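You operate a simulated robot arm through the tools that you are given. There is no shell and no other tool. Be economical: measure what you need, move in short steps, check, and stop when the job is done.

The job below is to be done with a simulated robot arm. You get a single attempt, and the scene is never put back.

JOB
Take the pulley hub labelled "No. 2" from the top of the welding table and leave it on the gasket.

The check looks at the end state, three seconds after you hand in, the way a careful person would. Anything else that was tipped, shoved, dropped, spilled or broken makes it a failure.

ROBOT AND FRAMES
A 6-joint arm with a two-finger parallel gripper, fixed in place. Base frame: the origin is at the foot of the arm, x ahead of it, y to its left, z up; the work surface is at about z = 0. Lengths are in m, angles in degrees, forces in N, time in s.
With the tool pointing down near the work surface it reaches from about 0.14 to 0.58 m from the base axis. Its first joint turns from -66.0 to 66.0 degrees. Payload 2.1 kg.
The TCP is the grasp point between the finger pads, 0.03 m short of the fingertips. In the tool frame z runs along the fingers and y along their closing line. The gripper opens to 0.094 m. The fingers are 0.028 m wide and 0.01 m thick; the gripper's body (0.05 by 0.096 m) begins 0.055 m behind the TCP.
Orientation is that of the tool frame in the base frame, as a unit quaternion [x, y, z, w]. With the fingers straight down and closing along the base's y, the tool's x points along the base's -x, its y along +y and its z along -z.

CONTROLS
- The arm moves only by the tool jog_arm. Its argument "targets" is a list of rows, each a list of 4 numbers: the shift along the tool's x, y, z in m, then the turn about the tool's z in rad. In form: [[dx, dy, dz, twist], ...]. A call has 1 to 12 rows; each row shifts and turns the commanded pose from where the row before left it, along the tool's axes as they then stand. "claw" is the gripper command, from -1 (fully open) to 1 (shut), values between in proportion, set as the call begins (left out, the last holds). Rows are played at 5 a second. More than 0.05 m and 8.6 degrees between two rows, or a gripper value outside its range, and nothing of the call is played. Where a pose cannot be reached the arm comes as near as it can. A force on the tool above 40 N (or 10 N above the force at the start of the call, whichever is more), or a blocked arm, ends the call early, and 0.2 s more pass. Each finger travels about 0.072 m/s and halts on what it meets, pressing with about 32 N; the grip force reading is that of the motor and also rises with nothing between the fingers. The clock runs only during rows and for 0.2 s after the last one: add rows that do not move to give the fingers time. It gives the time, the measured TCP pose, the force on the tool (base axes), the opening and the grip force at its end, in the units of the frame above (readings bear some noise), and new pictures: "pictures" is both (left out), scene, wrist or none.
- Cameras (640 x 400 px; columns grow to the right, rows downward): "scene" is fixed at [0.0466, -0.3661, 0.4778]; the picture's right is [0.84, -0.55, 0.00], its down [-0.35, -0.53, -0.77] and it looks along [0.42, 0.65, -0.64] (base axes); focal length 287 px, centre (320, 200). "wrist" rides on the gripper at [0.076, 0.014, -0.102] in the tool frame; the picture's right is [-0.18, 0.98, 0.00], its down [-0.75, -0.14, -0.64] and it looks along [-0.63, -0.12, 0.77] (tool axes); focal length 243 px, centre (320, 200). There is no depth. A picture from a camera that has moved, and an enlarged one, comes with that camera's place and axes in the base frame and with its lens.
- zoom(camera, box): a new picture of the part [left, top, right, bottom] of that camera's present view, enlarged. No time passes.
- sign_off(): hands the job in; it is judged then, once.

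Go step by step. Nothing tells you positions but the pictures and the camera data: compare them with the known pose of the tool, close in by small moves and look again before you grip or let go. The budget is 90 turns and 170 pictures, counting those below and the enlarged ones. Unless the task says otherwise, let go and move clear before handing in, and close with one line.

The tools are called after "Request:" by a JSON object that holds its "api" and its "payload". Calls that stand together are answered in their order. jog_arm: Moves the arm, as the interface text tells. Its arguments: {"type":"object","properties":{"targets":{"type":"array","items":{"type":"array","items":{"type":"number"}}},"claw":{"type":"number"},"pictures":{"type":"string","enum":["both","scene","wrist","none"]}},"required":["targets"]} The other tools are called the same way: zoom (camera, box) takes an enlarged picture of a part of a camera's view; sign_off () hands the job in.

At the start:

```text
time_s: 0.0
position: [0.3831, -0.0225, 0.2446]
orientation: [0.0, 1.0, 0.0, 0.0]
contact_force: [-0.5, -0.2, 1.3]
width: 0.0936
grasp_force: 0.1
```

scene: 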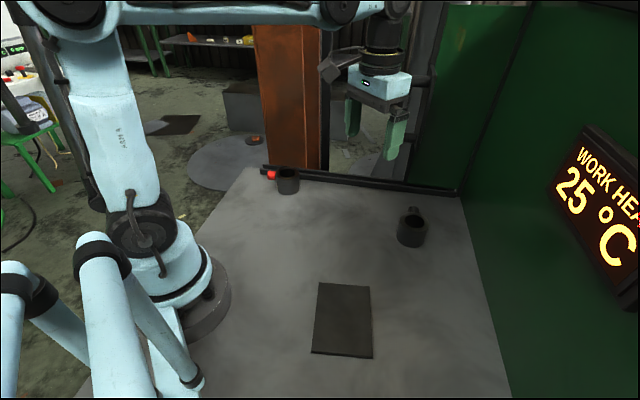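
wrist: 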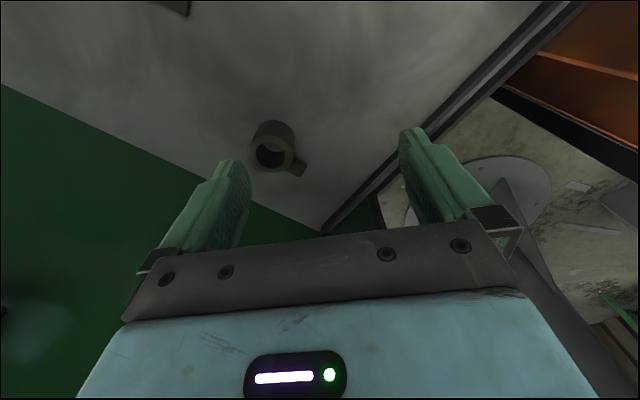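

I see two dark hubs on the table (one at far left near a red item, one at right) and a dark square gasket in front. I zoom in to find the labels.

Request:
{"api": "zoom", "payload": {"camera": "scene", "box": [370, 190, 450, 260]}}

Request:
{"api": "zoom", "payload": {"camera": "scene", "box": [250, 150, 330, 210]}}

Request:
{"api": "zoom", "payload": {"camera": "scene", "box": [290, 270, 390, 370]}}

Request:
{"api": "zoom", "payload": {"camera": "wrist", "box": [230, 100, 330, 190]}}

```text
5.71 times, centred on (410, 225) of scene
camera zoom: at [0.0466, -0.3661, 0.4778], right [0.84, -0.55, 0.0], down [-0.35, -0.53, -0.77], along [0.42, 0.65, -0.64], focal length 1642 px, centre (-194, 57)
```

zoom: 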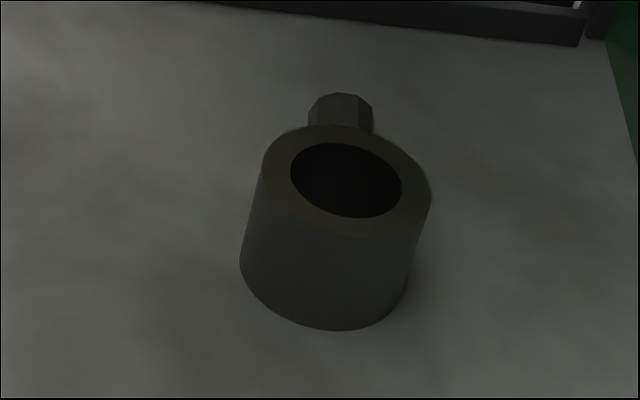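

```text
6.67 times, centred on (290, 180) of scene
camera zoom: at [0.0466, -0.3661, 0.4778], right [0.84, -0.55, 0.0], down [-0.35, -0.53, -0.77], along [0.42, 0.65, -0.64], focal length 1916 px, centre (520, 333)
```

zoom: 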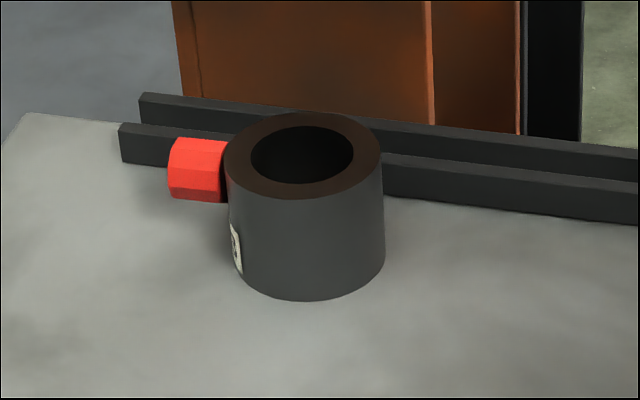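

```text
4.00 times, centred on (340, 320) of scene
camera zoom: at [0.0466, -0.3661, 0.4778], right [0.84, -0.55, 0.0], down [-0.35, -0.53, -0.77], along [0.42, 0.65, -0.64], focal length 1149 px, centre (240, -280)
```

zoom: 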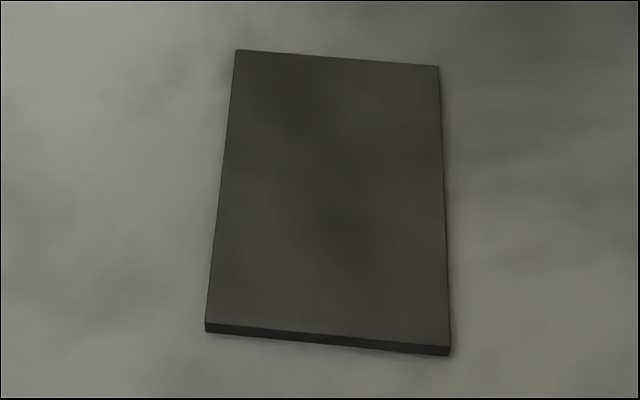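

```text
4.44 times, centred on (280, 145) of wrist
camera zoom: at [0.3049, -0.0082, 0.3453], right [0.18, 0.98, 0.0], down [0.75, -0.14, 0.64], along [0.63, -0.12, -0.77], focal length 1078 px, centre (498, 444)
```

zoom: 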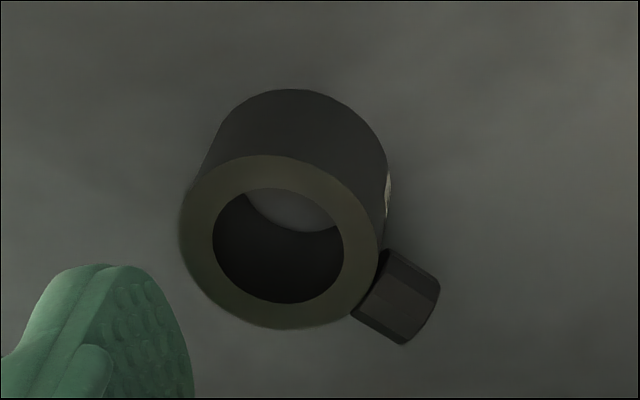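

The right hub is at about (0.458, -0.105), diameter 0.065 and height 0.05. The left hub is at about (0.314, 0.208) and the gasket centre near (0.22, -0.17). The right hub's label sits on its +y side, so I turn the wrist to look at it from there.

Request:
{"api": "jog_arm", "payload": {"targets": [[-0.035, 0.03, 0.015, 0], [-0.035, 0.03, 0.015, 0], [0, 0, 0, 0.149], [0, 0, 0, 0.149], [0, 0, 0, 0.149], [0, 0, 0, 0.149], [0, 0, 0, 0.149], [0, 0, 0, 0.149], [0, 0, 0, 0.149], [0, 0, 0, 0.149], [0, 0, 0, 0.149], [0, 0, 0, 0.149]], "claw": -1}}

```text
time_s: 0.7
position: [0.4497, 0.0344, 0.2158]
orientation: [0.016, 1.0, -0.002, -0.007]
contact_force: [-9.1, -1.6, 1.8]
width: 0.0938
grasp_force: 0.1
stopped in row 3: the force on the tool passed its limit (the readings are from after the stop); the commanded pose is now the measured one
camera wrist: at [0.3735, 0.05, 0.3179], right [0.21, 0.98, -0.01], down [0.76, -0.16, 0.63], along [0.62, -0.14, -0.77], focal length 243 px, centre (320, 200)
```

scene: 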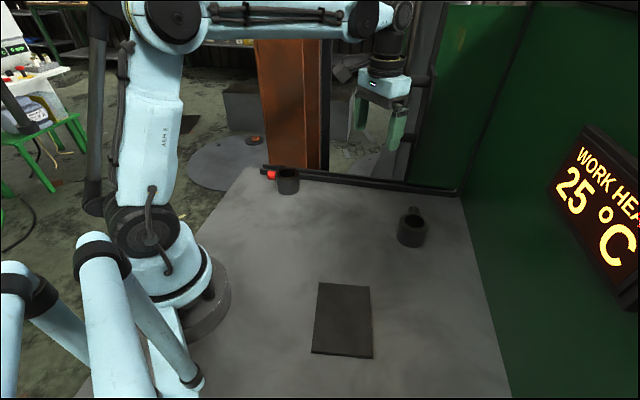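
wrist: 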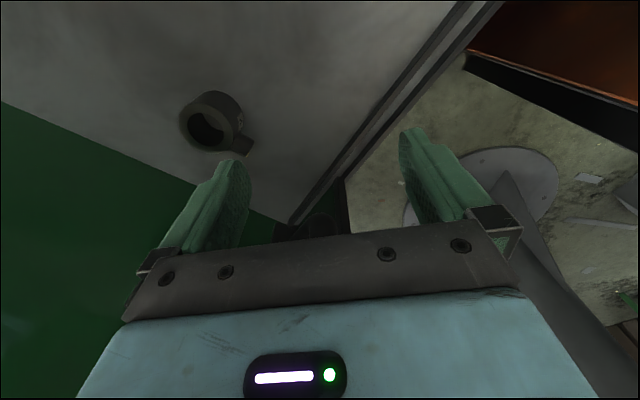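

The call stopped on a force reading, perhaps from moving fast. I check for contact and look at the label from here.

Request:
{"api": "zoom", "payload": {"camera": "wrist", "box": [170, 80, 270, 160]}}

Request:
{"api": "zoom", "payload": {"camera": "scene", "box": [320, 0, 460, 200]}}

```text
5.00 times, centred on (220, 120) of wrist
camera zoom: at [0.3735, 0.05, 0.3179], right [0.21, 0.98, -0.01], down [0.76, -0.16, 0.63], along [0.62, -0.14, -0.77], focal length 1213 px, centre (820, 600)
```

zoom: 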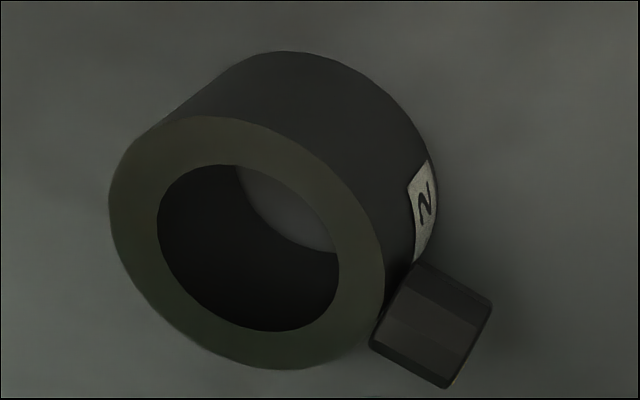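

```text
2.00 times, centred on (390, 100) of scene
camera zoom: at [0.0466, -0.3661, 0.4778], right [0.84, -0.55, 0.0], down [-0.35, -0.53, -0.77], along [0.42, 0.65, -0.64], focal length 575 px, centre (180, 400)
```

zoom: 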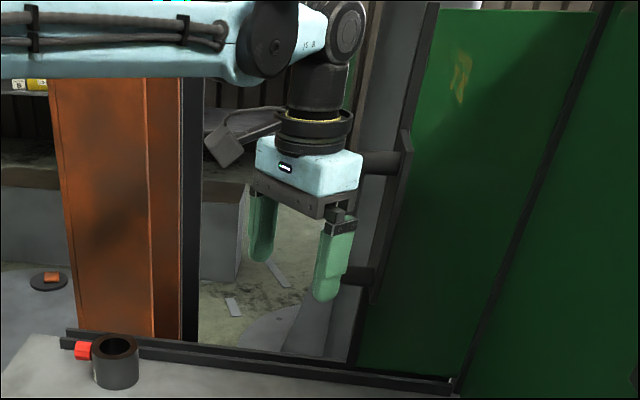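

The glyph looks like a "2", but I want a better view. I back off slightly with slow moves to see whether the force disappears.

Request:
{"api": "jog_arm", "payload": {"targets": [[0.012, -0.005, 0, 0], [0.012, -0.005, 0, 0], [0.012, -0.005, 0, 0], [0, 0, 0, 0], [0, 0, 0, 0]], "pictures": "none"}}

```text
time_s: 1.9
position: [0.4126, 0.0203, 0.2166]
orientation: [0.014, 1.0, -0.002, -0.005]
contact_force: [-0.6, 0.9, -0.2]
width: 0.094
grasp_force: 0.0
```

The force is gone. Now I turn the wrist gently toward viewing along -y.

Request:
{"api": "jog_arm", "payload": {"targets": [[0, 0, 0, 0.06], [0, 0, 0, 0.08], [0, 0, 0, 0.08], [0, 0, 0, 0.08], [0, 0, 0, 0.08], [0, 0, 0, 0.08], [0, 0, 0, 0.08], [0, 0, 0, 0.08], [0, 0, 0, 0.08], [0, 0, 0, 0.08], [0, 0, 0, 0.04], [0, 0, 0, 0]]}}

```text
time_s: 4.5
position: [0.4133, 0.0199, 0.2164]
orientation: [0.412, 0.911, -0.003, -0.004]
contact_force: [0.9, -0.2, -0.3]
width: 0.0939
grasp_force: 0.1
camera wrist: at [0.3736, 0.0863, 0.3178], right [0.86, 0.51, -0.01], down [0.4, -0.66, 0.64], along [0.32, -0.55, -0.77], focal length 243 px, centre (320, 200)
```

scene: 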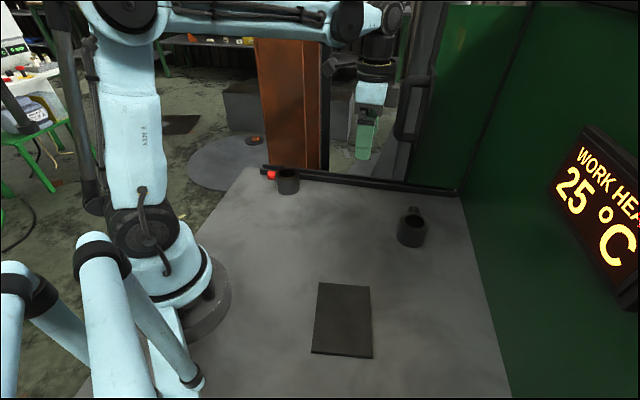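
wrist: 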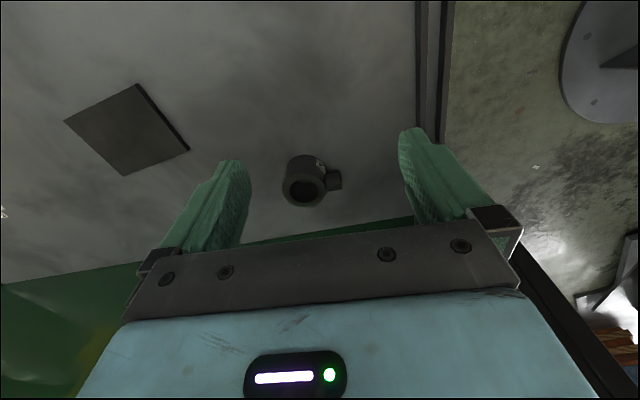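

Request:
{"api": "zoom", "payload": {"camera": "wrist", "box": [265, 140, 365, 215]}}

Request:
{"api": "zoom", "payload": {"camera": "wrist", "box": [50, 70, 210, 190]}}

```text
5.33 times, centred on (315, 178) of wrist
camera zoom: at [0.3736, 0.0863, 0.3178], right [0.86, 0.51, -0.01], down [0.4, -0.66, 0.64], along [0.32, -0.55, -0.77], focal length 1294 px, centre (347, 320)
```

zoom: 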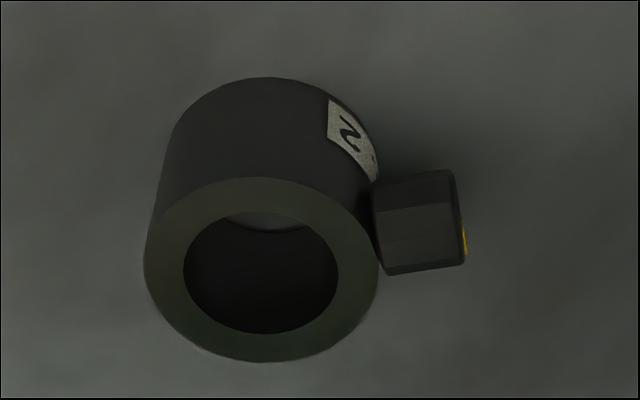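

```text
3.33 times, centred on (130, 130) of wrist
camera zoom: at [0.3736, 0.0863, 0.3178], right [0.86, 0.51, -0.01], down [0.4, -0.66, 0.64], along [0.32, -0.55, -0.77], focal length 809 px, centre (953, 433)
```

zoom: 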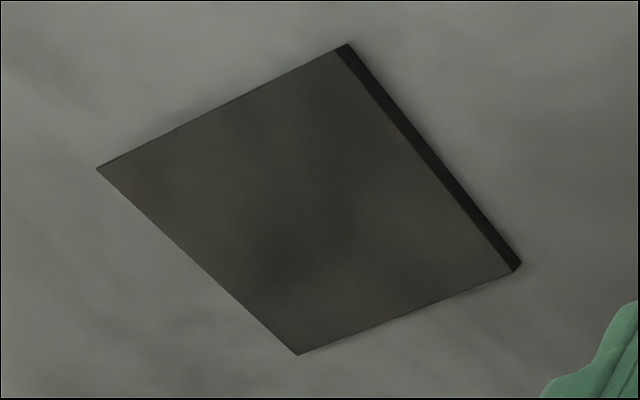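

The digit looks like 2, but the knob hides part of the label. I turn further to be sure.

Request:
{"api": "jog_arm", "payload": {"targets": [[0, 0, 0, 0.06], [0, 0, 0, 0.08], [-0.005, 0, 0, 0.08], [0, 0.01, 0, 0.08], [0, 0.01, 0, 0.08], [0, 0.01, 0, 0.08], [0, 0.01, 0, 0.08], [0, 0.01, 0, 0.08], [0, 0, 0, 0.08], [0, 0, 0, 0.06], [0, 0, 0, 0]], "pictures": "wrist"}}

```text
time_s: 6.0
position: [0.4416, 0.0348, 0.2171]
orientation: [0.615, 0.789, -0.006, -0.013]
contact_force: [-18.8, 11.5, 1.0]
width: 0.0924
grasp_force: 0.0
stopped in row 7: the force on the tool passed its limit (the readings are from after the stop); the commanded pose is now the measured one
camera wrist: at [0.4379, 0.1108, 0.3184], right [1.0, 0.06, -0.03], down [0.07, -0.77, 0.64], along [0.02, -0.64, -0.77], focal length 243 px, centre (320, 200)
```

wrist: 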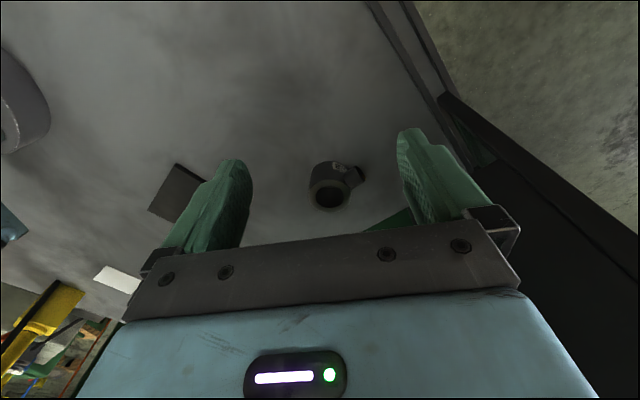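

Something solid lies at +x and -y of the gripper, probably the bracket on the post. I read the label first, then back away.

Request:
{"api": "zoom", "payload": {"camera": "wrist", "box": [295, 145, 385, 215]}}

Request:
{"api": "jog_arm", "payload": {"targets": [[0.0, -0.012, 0, 0], [0, -0.012, 0, 0], [0, -0.012, 0, 0], [0, -0.012, 0, 0], [0, 0, 0, 0]]}}

```text
5.71 times, centred on (340, 180) of wrist
camera zoom: at [0.4379, 0.1108, 0.3184], right [1.0, 0.06, -0.03], down [0.07, -0.77, 0.64], along [0.02, -0.64, -0.77], focal length 1386 px, centre (206, 314)
```

zoom: 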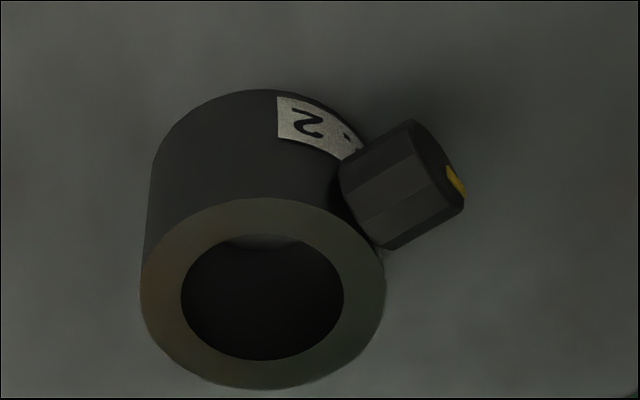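

```text
time_s: 7.2
position: [0.3964, 0.0211, 0.2166]
orientation: [0.615, 0.788, -0.005, -0.01]
contact_force: [-0.2, -0.2, -0.8]
width: 0.0939
grasp_force: 0.0
camera wrist: at [0.3925, 0.0981, 0.3188], right [1.0, 0.06, -0.02], down [0.06, -0.77, 0.64], along [0.02, -0.64, -0.77], focal length 243 px, centre (320, 200)
```

scene: 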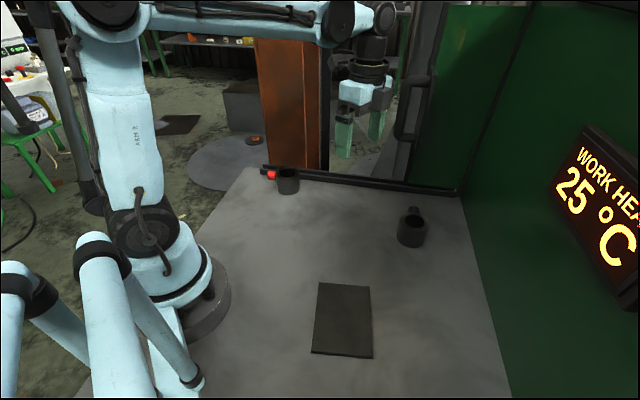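
wrist: 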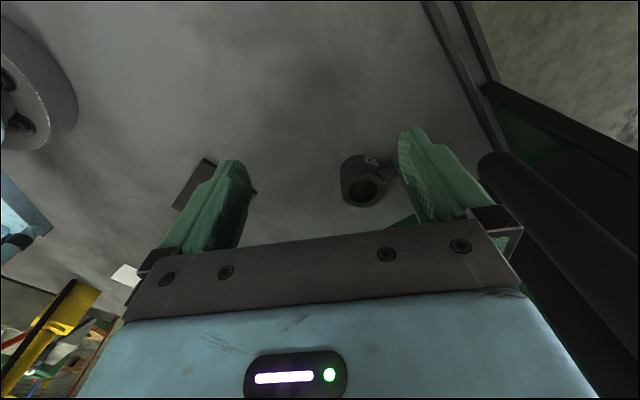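

It reads "No. 2", so the right hub is the one. A fixed vertical handle sits at about (0.50, 0.02) for z between 0.19 and 0.32, and I'll stay clear of it. The knob points towards +x+y, so I'll grip across that line, with the tool turned about -45° and the camera on the -x-y side.

Request:
{"api": "jog_arm", "payload": {"targets": [[0, -0.02, 0, 0], [0, -0.025, 0, 0], [0, 0, 0, -0.13], [0, 0, 0, -0.14], [0, 0, 0, -0.14], [0, 0, 0, -0.14], [0, 0, 0, -0.14], [0, 0, 0, -0.14], [0, 0, 0, -0.14], [0, 0, 0, -0.14], [0, 0, 0, -0.14], [0, 0, 0, -0.14]], "pictures": "none"}}

Request:
{"api": "jog_arm", "payload": {"targets": [[0, 0, 0, -0.14], [0, 0, 0, -0.14], [0, 0, 0, -0.14], [0, 0, 0, -0.14], [0, 0, 0, -0.14], [0, 0, 0, -0.06], [0, 0, 0, 0]]}}

```text
time_s: 9.8
position: [0.3514, 0.0099, 0.2187]
orientation: [-0.033, 0.999, 0.001, -0.013]
contact_force: [-0.4, 0.5, -0.3]
width: 0.0937
grasp_force: 0.0
```

```text
time_s: 11.4
position: [0.352, 0.0095, 0.2185]
orientation: [-0.4, 0.916, 0.006, -0.01]
contact_force: [-0.8, -0.2, -1.2]
width: 0.0938
grasp_force: 0.1
camera wrist: at [0.2912, -0.0372, 0.3213], right [-0.6, 0.8, 0.02], down [0.63, 0.46, 0.63], along [0.5, 0.39, -0.78], focal length 243 px, centre (320, 200)
```

scene: 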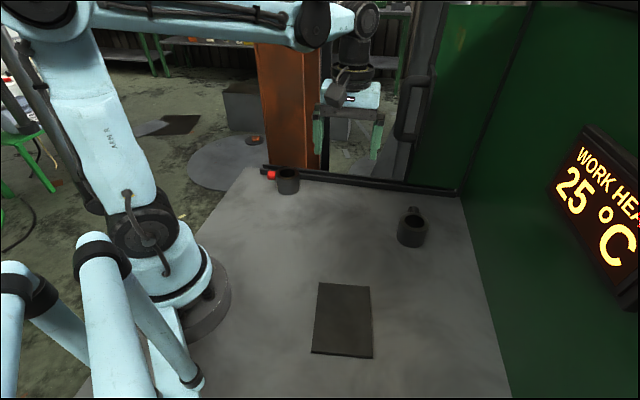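
wrist: 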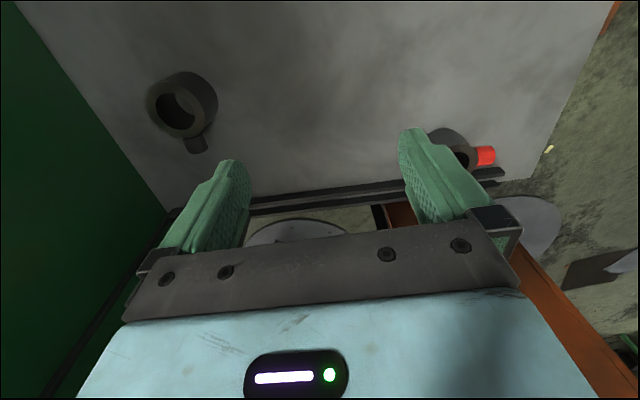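

The hub lies where I expected, at about (0.455, -0.104), with the knob pointing away from the camera. I slide over to above it.

Request:
{"api": "jog_arm", "payload": {"targets": [[0.0016, -0.0191, 0.006, 0], [0.0016, -0.0191, 0.006, 0], [0.0016, -0.0191, 0.006, 0], [0.0016, -0.0191, 0.006, 0], [0.0016, -0.0191, 0.006, 0], [0.0016, -0.0191, 0.006, 0], [0.0016, -0.0191, 0.006, 0], [0.0016, -0.0191, 0.006, 0], [0, 0, 0, 0]]}}

```text
time_s: 13.4
position: [0.4549, -0.105, 0.1677]
orientation: [-0.401, 0.916, 0.006, -0.011]
contact_force: [0.3, -0.3, 0.1]
width: 0.0938
grasp_force: 0.0
camera wrist: at [0.3936, -0.1516, 0.2708], right [-0.6, 0.8, 0.02], down [0.63, 0.45, 0.63], along [0.5, 0.38, -0.78], focal length 243 px, centre (320, 200)
```

scene: 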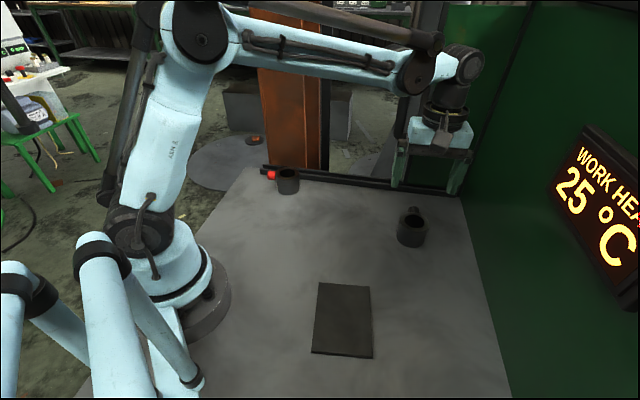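
wrist: 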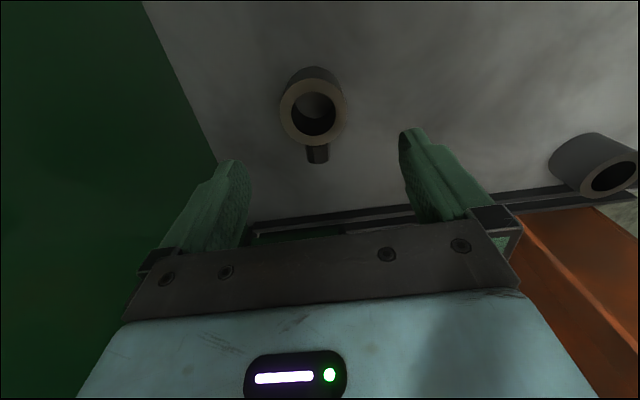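

The hub is nearly centred between the fingers. I correct a few mm and lower the tips to just above the hub's rim.

Request:
{"api": "jog_arm", "payload": {"targets": [[0.0015, -0.002, 0.012, 0], [0.0015, -0.002, 0.012, 0], [0, 0, 0.015, 0], [0, 0, 0.015, 0], [0, 0, 0.014, 0], [0, 0, 0, 0]]}}

```text
time_s: 14.8
position: [0.453, -0.1077, 0.1004]
orientation: [-0.4, 0.916, 0.006, -0.01]
contact_force: [-0.1, -0.6, 0.9]
width: 0.0938
grasp_force: 0.0
camera wrist: at [0.3921, -0.1545, 0.2026], right [-0.6, 0.8, 0.02], down [0.63, 0.45, 0.63], along [0.5, 0.38, -0.78], focal length 243 px, centre (320, 200)
```

scene: 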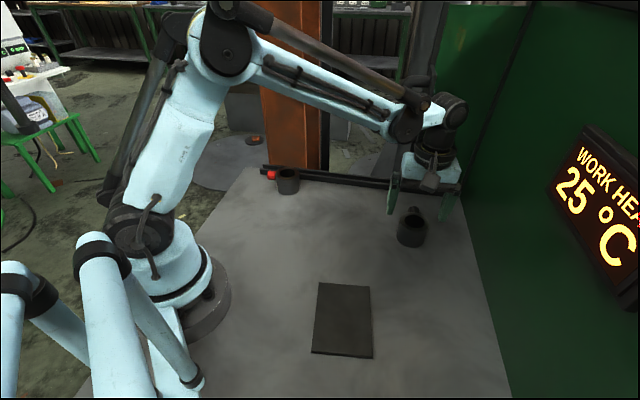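
wrist: 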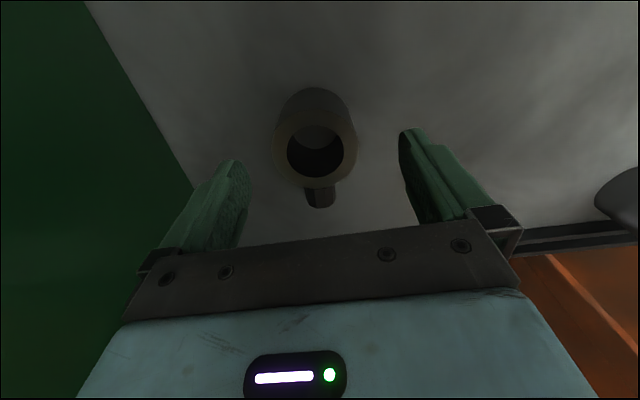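

Still centred within a couple of mm. I lower to the grasp height with a small sideways correction.

Request:
{"api": "jog_arm", "payload": {"targets": [[0, -0.003, 0.005, 0], [0, -0.003, 0.01, 0], [0, 0, 0.012, 0], [0, 0, 0.012, 0], [0, 0, 0.012, 0], [0, 0, 0.011, 0], [0, 0, 0, 0]]}}

```text
time_s: 16.4
position: [0.4561, -0.1118, 0.0356]
orientation: [-0.4, 0.916, 0.006, -0.011]
contact_force: [0.5, 0.1, -0.7]
width: 0.0938
grasp_force: 0.0
camera wrist: at [0.3957, -0.1586, 0.1389], right [-0.6, 0.8, 0.02], down [0.63, 0.45, 0.63], along [0.5, 0.38, -0.78], focal length 243 px, centre (320, 200)
```

scene: 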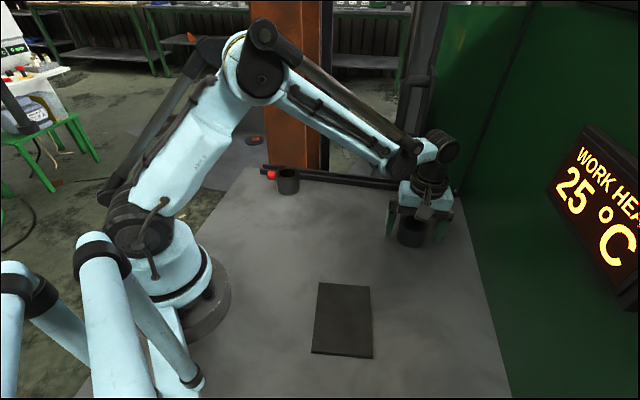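
wrist: 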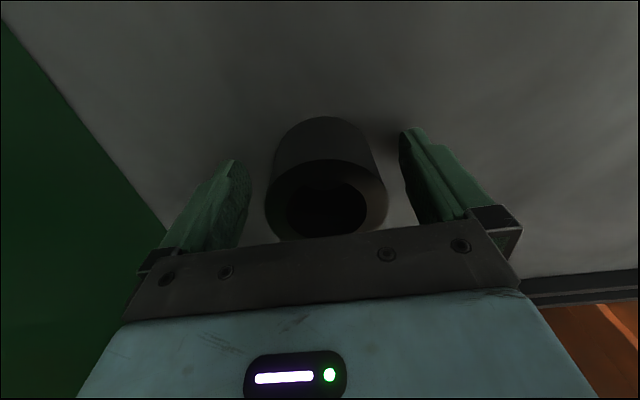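

The hub is centred between the fingers, and they straddle it at z = 0.036. I close now.

Request:
{"api": "jog_arm", "payload": {"targets": [[0, 0, 0, 0], [0, 0, 0, 0], [0, 0, 0, 0], [0, 0, 0, 0], [0, 0, 0, 0]], "claw": 1}}

```text
time_s: 17.6
position: [0.4572, -0.1117, 0.0371]
orientation: [-0.399, 0.917, 0.005, -0.011]
contact_force: [2.5, -1.7, 0.7]
width: 0.0621
grasp_force: 31.6
camera wrist: at [0.3956, -0.1587, 0.1391], right [-0.59, 0.8, 0.02], down [0.63, 0.45, 0.63], along [0.5, 0.38, -0.78], focal length 243 px, centre (320, 200)
```

scene: 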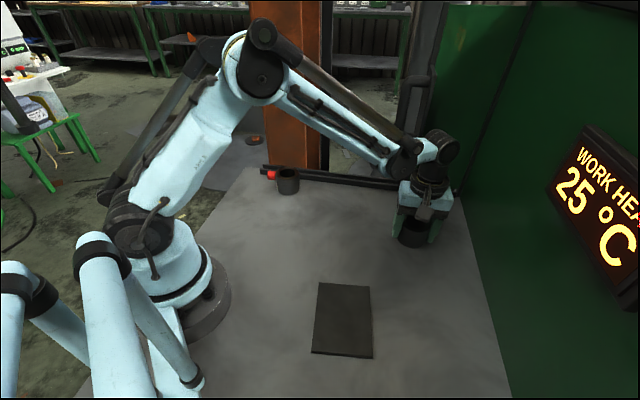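
wrist: 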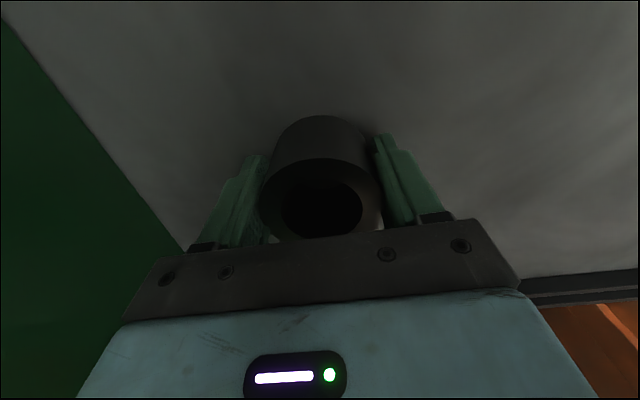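

The grip holds at 0.062 m width. I lift gently and check.

Request:
{"api": "jog_arm", "payload": {"targets": [[0, 0, -0.006, 0], [0, 0, -0.01, 0], [0, 0, -0.012, 0], [0, 0, -0.012, 0], [0, 0, -0.012, 0], [0, 0, -0.008, 0], [0, 0, 0, 0]]}}

```text
time_s: 19.2
position: [0.4576, -0.1126, 0.0971]
orientation: [-0.401, 0.916, 0.006, -0.011]
contact_force: [-0.8, 0.5, -5.7]
width: 0.0622
grasp_force: 32.0
camera wrist: at [0.3967, -0.1588, 0.2001], right [-0.6, 0.8, 0.02], down [0.63, 0.45, 0.63], along [0.5, 0.38, -0.78], focal length 243 px, centre (320, 200)
```

scene: 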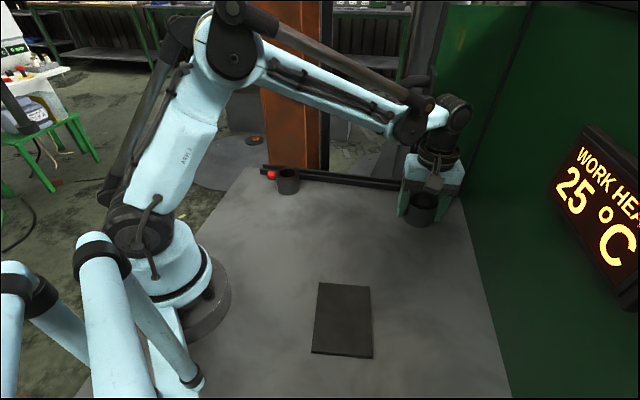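
wrist: 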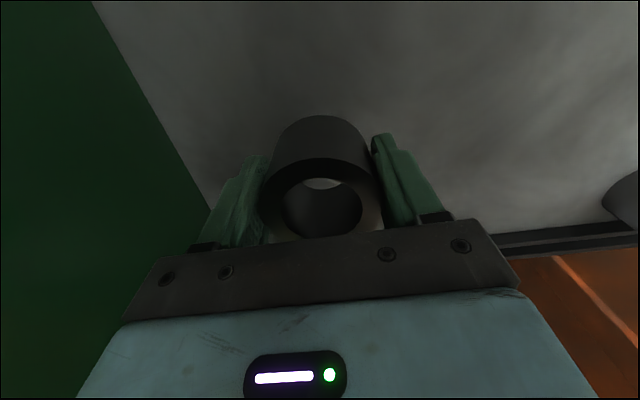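

The hub is held securely and its bottom is about 6 cm up. The gasket's centre works out to (0.219, -0.171) with a size of about 0.10 × 0.125, so I carry the hub there.

Request:
{"api": "jog_arm", "payload": {"targets": [[0.009, 0.006, 0, 0], [0.0171, 0.0113, 0, 0], [0.0171, 0.0113, 0, 0], [0.0171, 0.0113, 0, 0], [0.0171, 0.0113, 0, 0], [0.0171, 0.0113, 0, 0], [0.0171, 0.0113, 0, 0], [0.0171, 0.0113, 0, 0], [0.0171, 0.0113, 0, 0], [0.0171, 0.0113, 0, 0], [0.009, 0.006, 0, 0], [0, 0, 0, 0]]}}

```text
time_s: 21.8
position: [0.2575, -0.1594, 0.1022]
orientation: [-0.4, 0.916, 0.006, -0.01]
contact_force: [-0.2, -0.4, -5.7]
width: 0.0619
grasp_force: 31.8
camera wrist: at [0.1964, -0.2072, 0.2048], right [-0.6, 0.8, 0.02], down [0.63, 0.45, 0.63], along [0.5, 0.38, -0.78], focal length 243 px, centre (320, 200)
```

scene: 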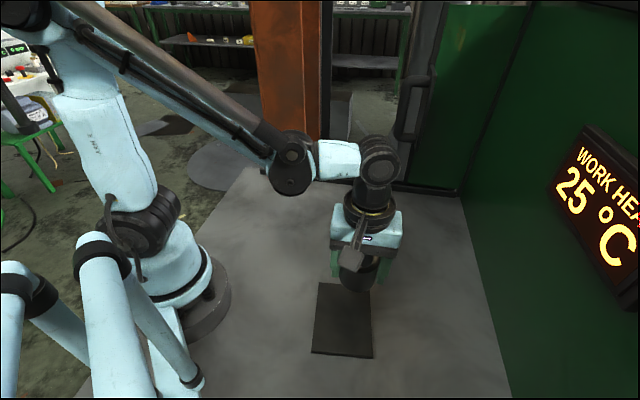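
wrist: 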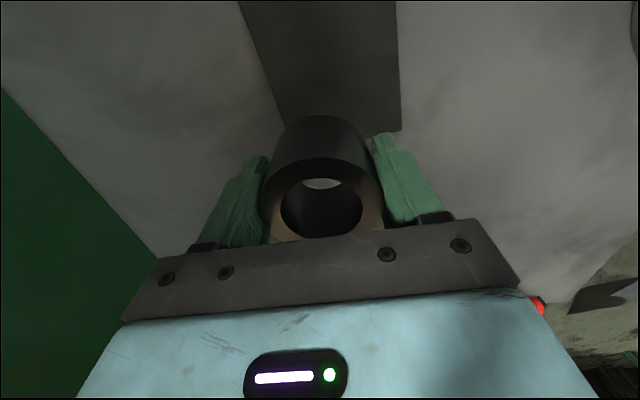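

The hub is at the edge of the gasket, with about 3.5 cm left to go. I move on and check the centring before lowering.

Request:
{"api": "jog_arm", "payload": {"targets": [[0.007, 0.005, 0, 0], [0.008, 0.0055, 0, 0], [0.008, 0.0055, 0.005, 0], [0.0067, 0.005, 0.01, 0], [0, 0, 0.01, 0], [0, 0, 0.005, 0], [0, 0, 0, 0]]}}

```text
time_s: 23.4
position: [0.2203, -0.1679, 0.0723]
orientation: [-0.401, 0.916, 0.006, -0.01]
contact_force: [0.0, -0.4, -5.7]
width: 0.0619
grasp_force: 32.0
camera wrist: at [0.1594, -0.2145, 0.1765], right [-0.6, 0.8, 0.02], down [0.63, 0.45, 0.63], along [0.5, 0.38, -0.78], focal length 243 px, centre (320, 200)
```

scene: 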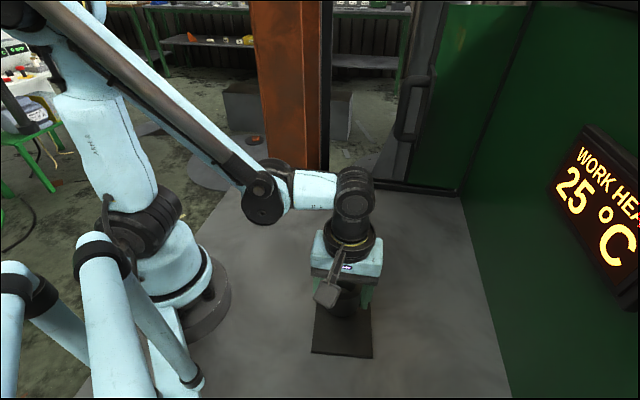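
wrist: 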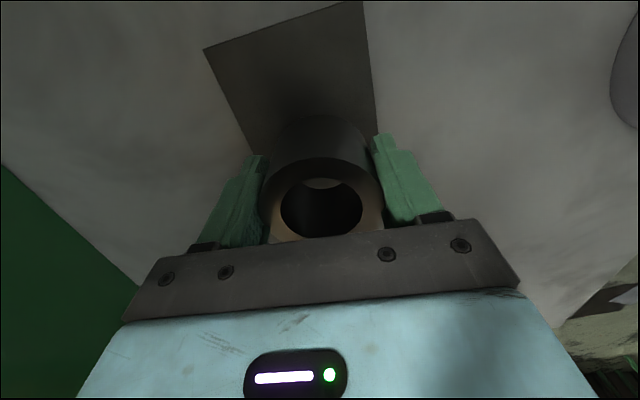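

Both cameras agree on the gasket corners, and the hub is over the centre. Contact should come at TCP z ≈ 0.042, so I lower to just above that.

Request:
{"api": "jog_arm", "payload": {"targets": [[0, 0, 0.006, 0], [0, 0, 0.007, 0], [0, 0, 0.007, 0], [0, 0, 0.005, 0], [0, 0, 0, 0]]}}

```text
time_s: 24.6
position: [0.2208, -0.1688, 0.0493]
orientation: [-0.4, 0.916, 0.006, -0.01]
contact_force: [-0.1, 0.3, -7.1]
width: 0.062
grasp_force: 32.1
camera wrist: at [0.1596, -0.2151, 0.1514], right [-0.6, 0.8, 0.02], down [0.63, 0.45, 0.63], along [0.5, 0.38, -0.78], focal length 243 px, centre (320, 200)
```

scene: 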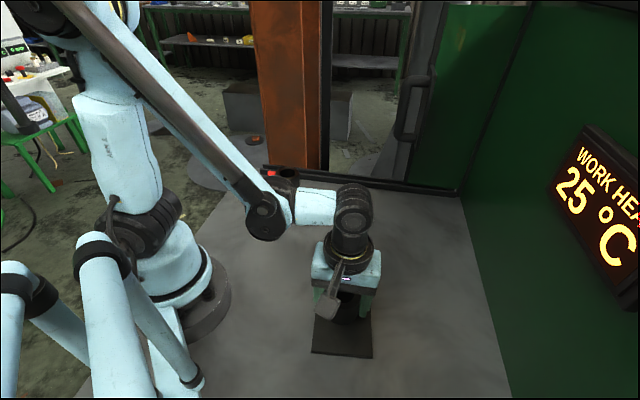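
wrist: 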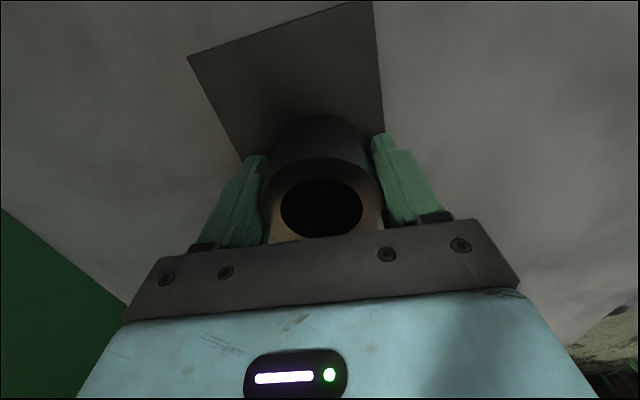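

Everything is clear. I make the last few mm in small steps, watching the force.

Request:
{"api": "jog_arm", "payload": {"targets": [[0, 0, 0.002, 0], [0, 0, 0.0015, 0], [0, 0, 0.001, 0], [0, 0, 0, 0]], "pictures": "none"}}

```text
time_s: 25.6
position: [0.2214, -0.168, 0.0438]
orientation: [-0.401, 0.916, 0.006, -0.011]
contact_force: [-5.1, 5.5, 26.5]
width: 0.0618
grasp_force: 32.3
```

It is in contact, with the reading gone from -6 N to +26 N. I ease up slightly before releasing.

Request:
{"api": "jog_arm", "payload": {"targets": [[0, 0, -0.0008, 0], [0, 0, 0, 0]], "pictures": "none"}}

```text
time_s: 26.2
position: [0.2202, -0.168, 0.0448]
orientation: [-0.399, 0.917, 0.005, -0.011]
contact_force: [0.5, 0.5, -6.9]
width: 0.0616
grasp_force: 32.0
```

The hub is barely touching now, so I open the fingers partway, enough to clear it.

Request:
{"api": "jog_arm", "payload": {"targets": [[0, 0, 0, 0], [0, 0, 0, 0], [0, 0, 0, 0], [0, 0, 0, 0]], "claw": -1}}

```text
time_s: 27.2
position: [0.2207, -0.1673, 0.0449]
orientation: [-0.4, 0.916, 0.006, -0.01]
contact_force: [0.5, -0.2, 0.1]
width: 0.094
grasp_force: 0.1
camera wrist: at [0.1596, -0.2144, 0.1476], right [-0.6, 0.8, 0.02], down [0.63, 0.45, 0.63], along [0.5, 0.38, -0.78], focal length 243 px, centre (320, 200)
```

scene: 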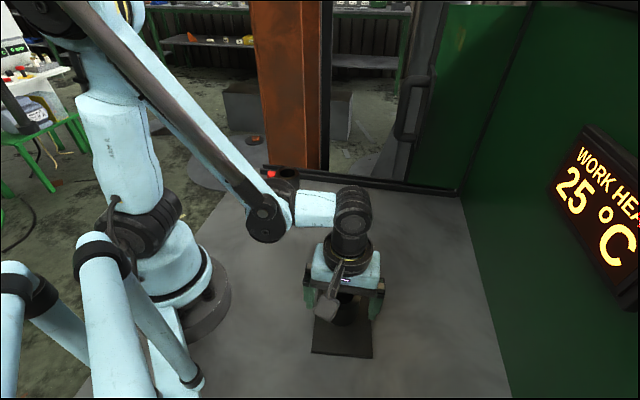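
wrist: 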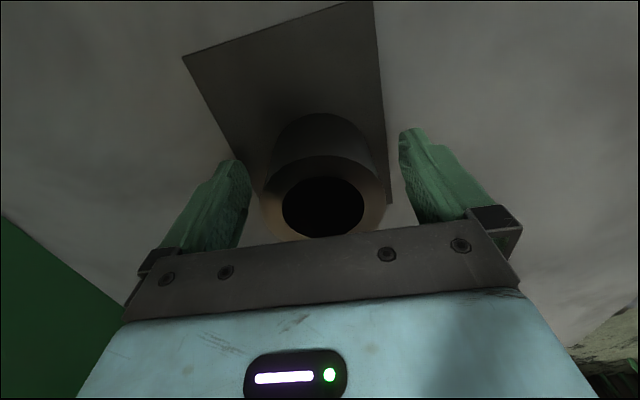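

The hub is released and standing. I rise straight up and then look.

Request:
{"api": "jog_arm", "payload": {"targets": [[0, 0, -0.01, 0], [0, 0, -0.015, 0], [0, 0, -0.015, 0], [0, 0, -0.015, 0], [0, 0, -0.015, 0], [0, 0, -0.015, 0], [0, 0, -0.015, 0], [0, 0, -0.015, 0], [0, 0, 0, 0]]}}

Request:
{"api": "zoom", "payload": {"camera": "scene", "box": [280, 250, 400, 370]}}

```text
time_s: 29.2
position: [0.2237, -0.168, 0.1598]
orientation: [-0.4, 0.917, 0.006, -0.011]
contact_force: [0.2, -0.3, 0.1]
width: 0.0941
grasp_force: 0.0
camera wrist: at [0.1619, -0.2145, 0.2628], right [-0.6, 0.8, 0.02], down [0.63, 0.45, 0.63], along [0.5, 0.38, -0.78], focal length 243 px, centre (320, 200)
```

scene: 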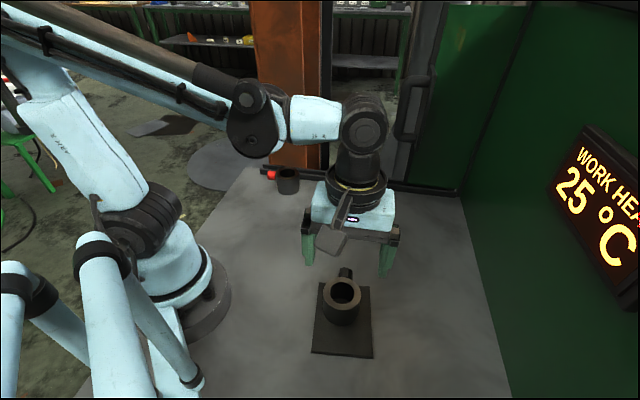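
wrist: 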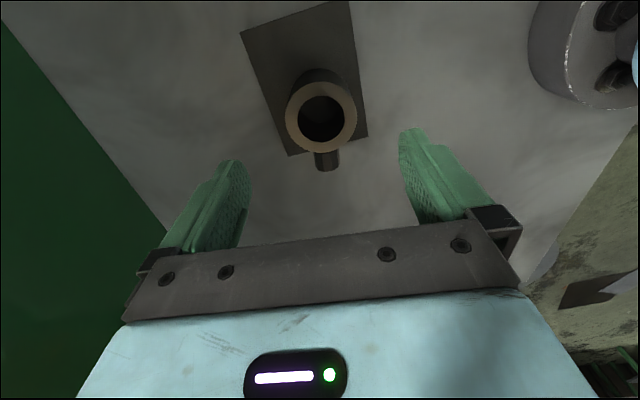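

```text
3.33 times, centred on (340, 310) of scene
camera zoom: at [0.0466, -0.3661, 0.4778], right [0.84, -0.55, 0.0], down [-0.35, -0.53, -0.77], along [0.42, 0.65, -0.64], focal length 958 px, centre (253, -167)
```

zoom: 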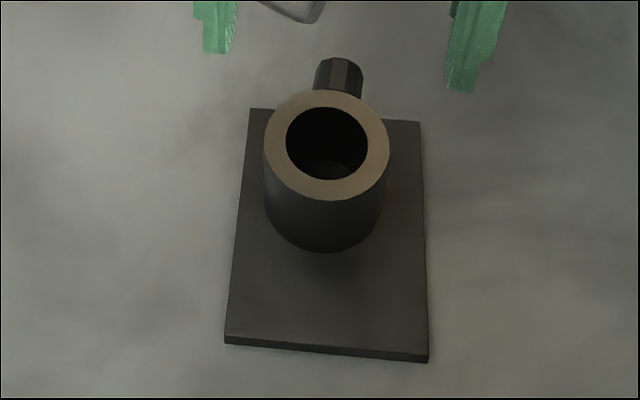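

Hub No. 2 stands upright with its whole base on the gasket. The gripper is open and clear, and the other hub is untouched, so I hand in.

Request:
{"api": "sign_off", "payload": {}}

```text
The job is handed in.
```

The pulley hub labelled "No. 2" is standing upright on the gasket and the gripper is clear. On the way, the gripper bumped a fixed handle near the hub (18.8 N in x, 11.5 N in y when that call stopped; an earlier force stop nearby may also have been the handle). I backed off each time and saw nothing shift.
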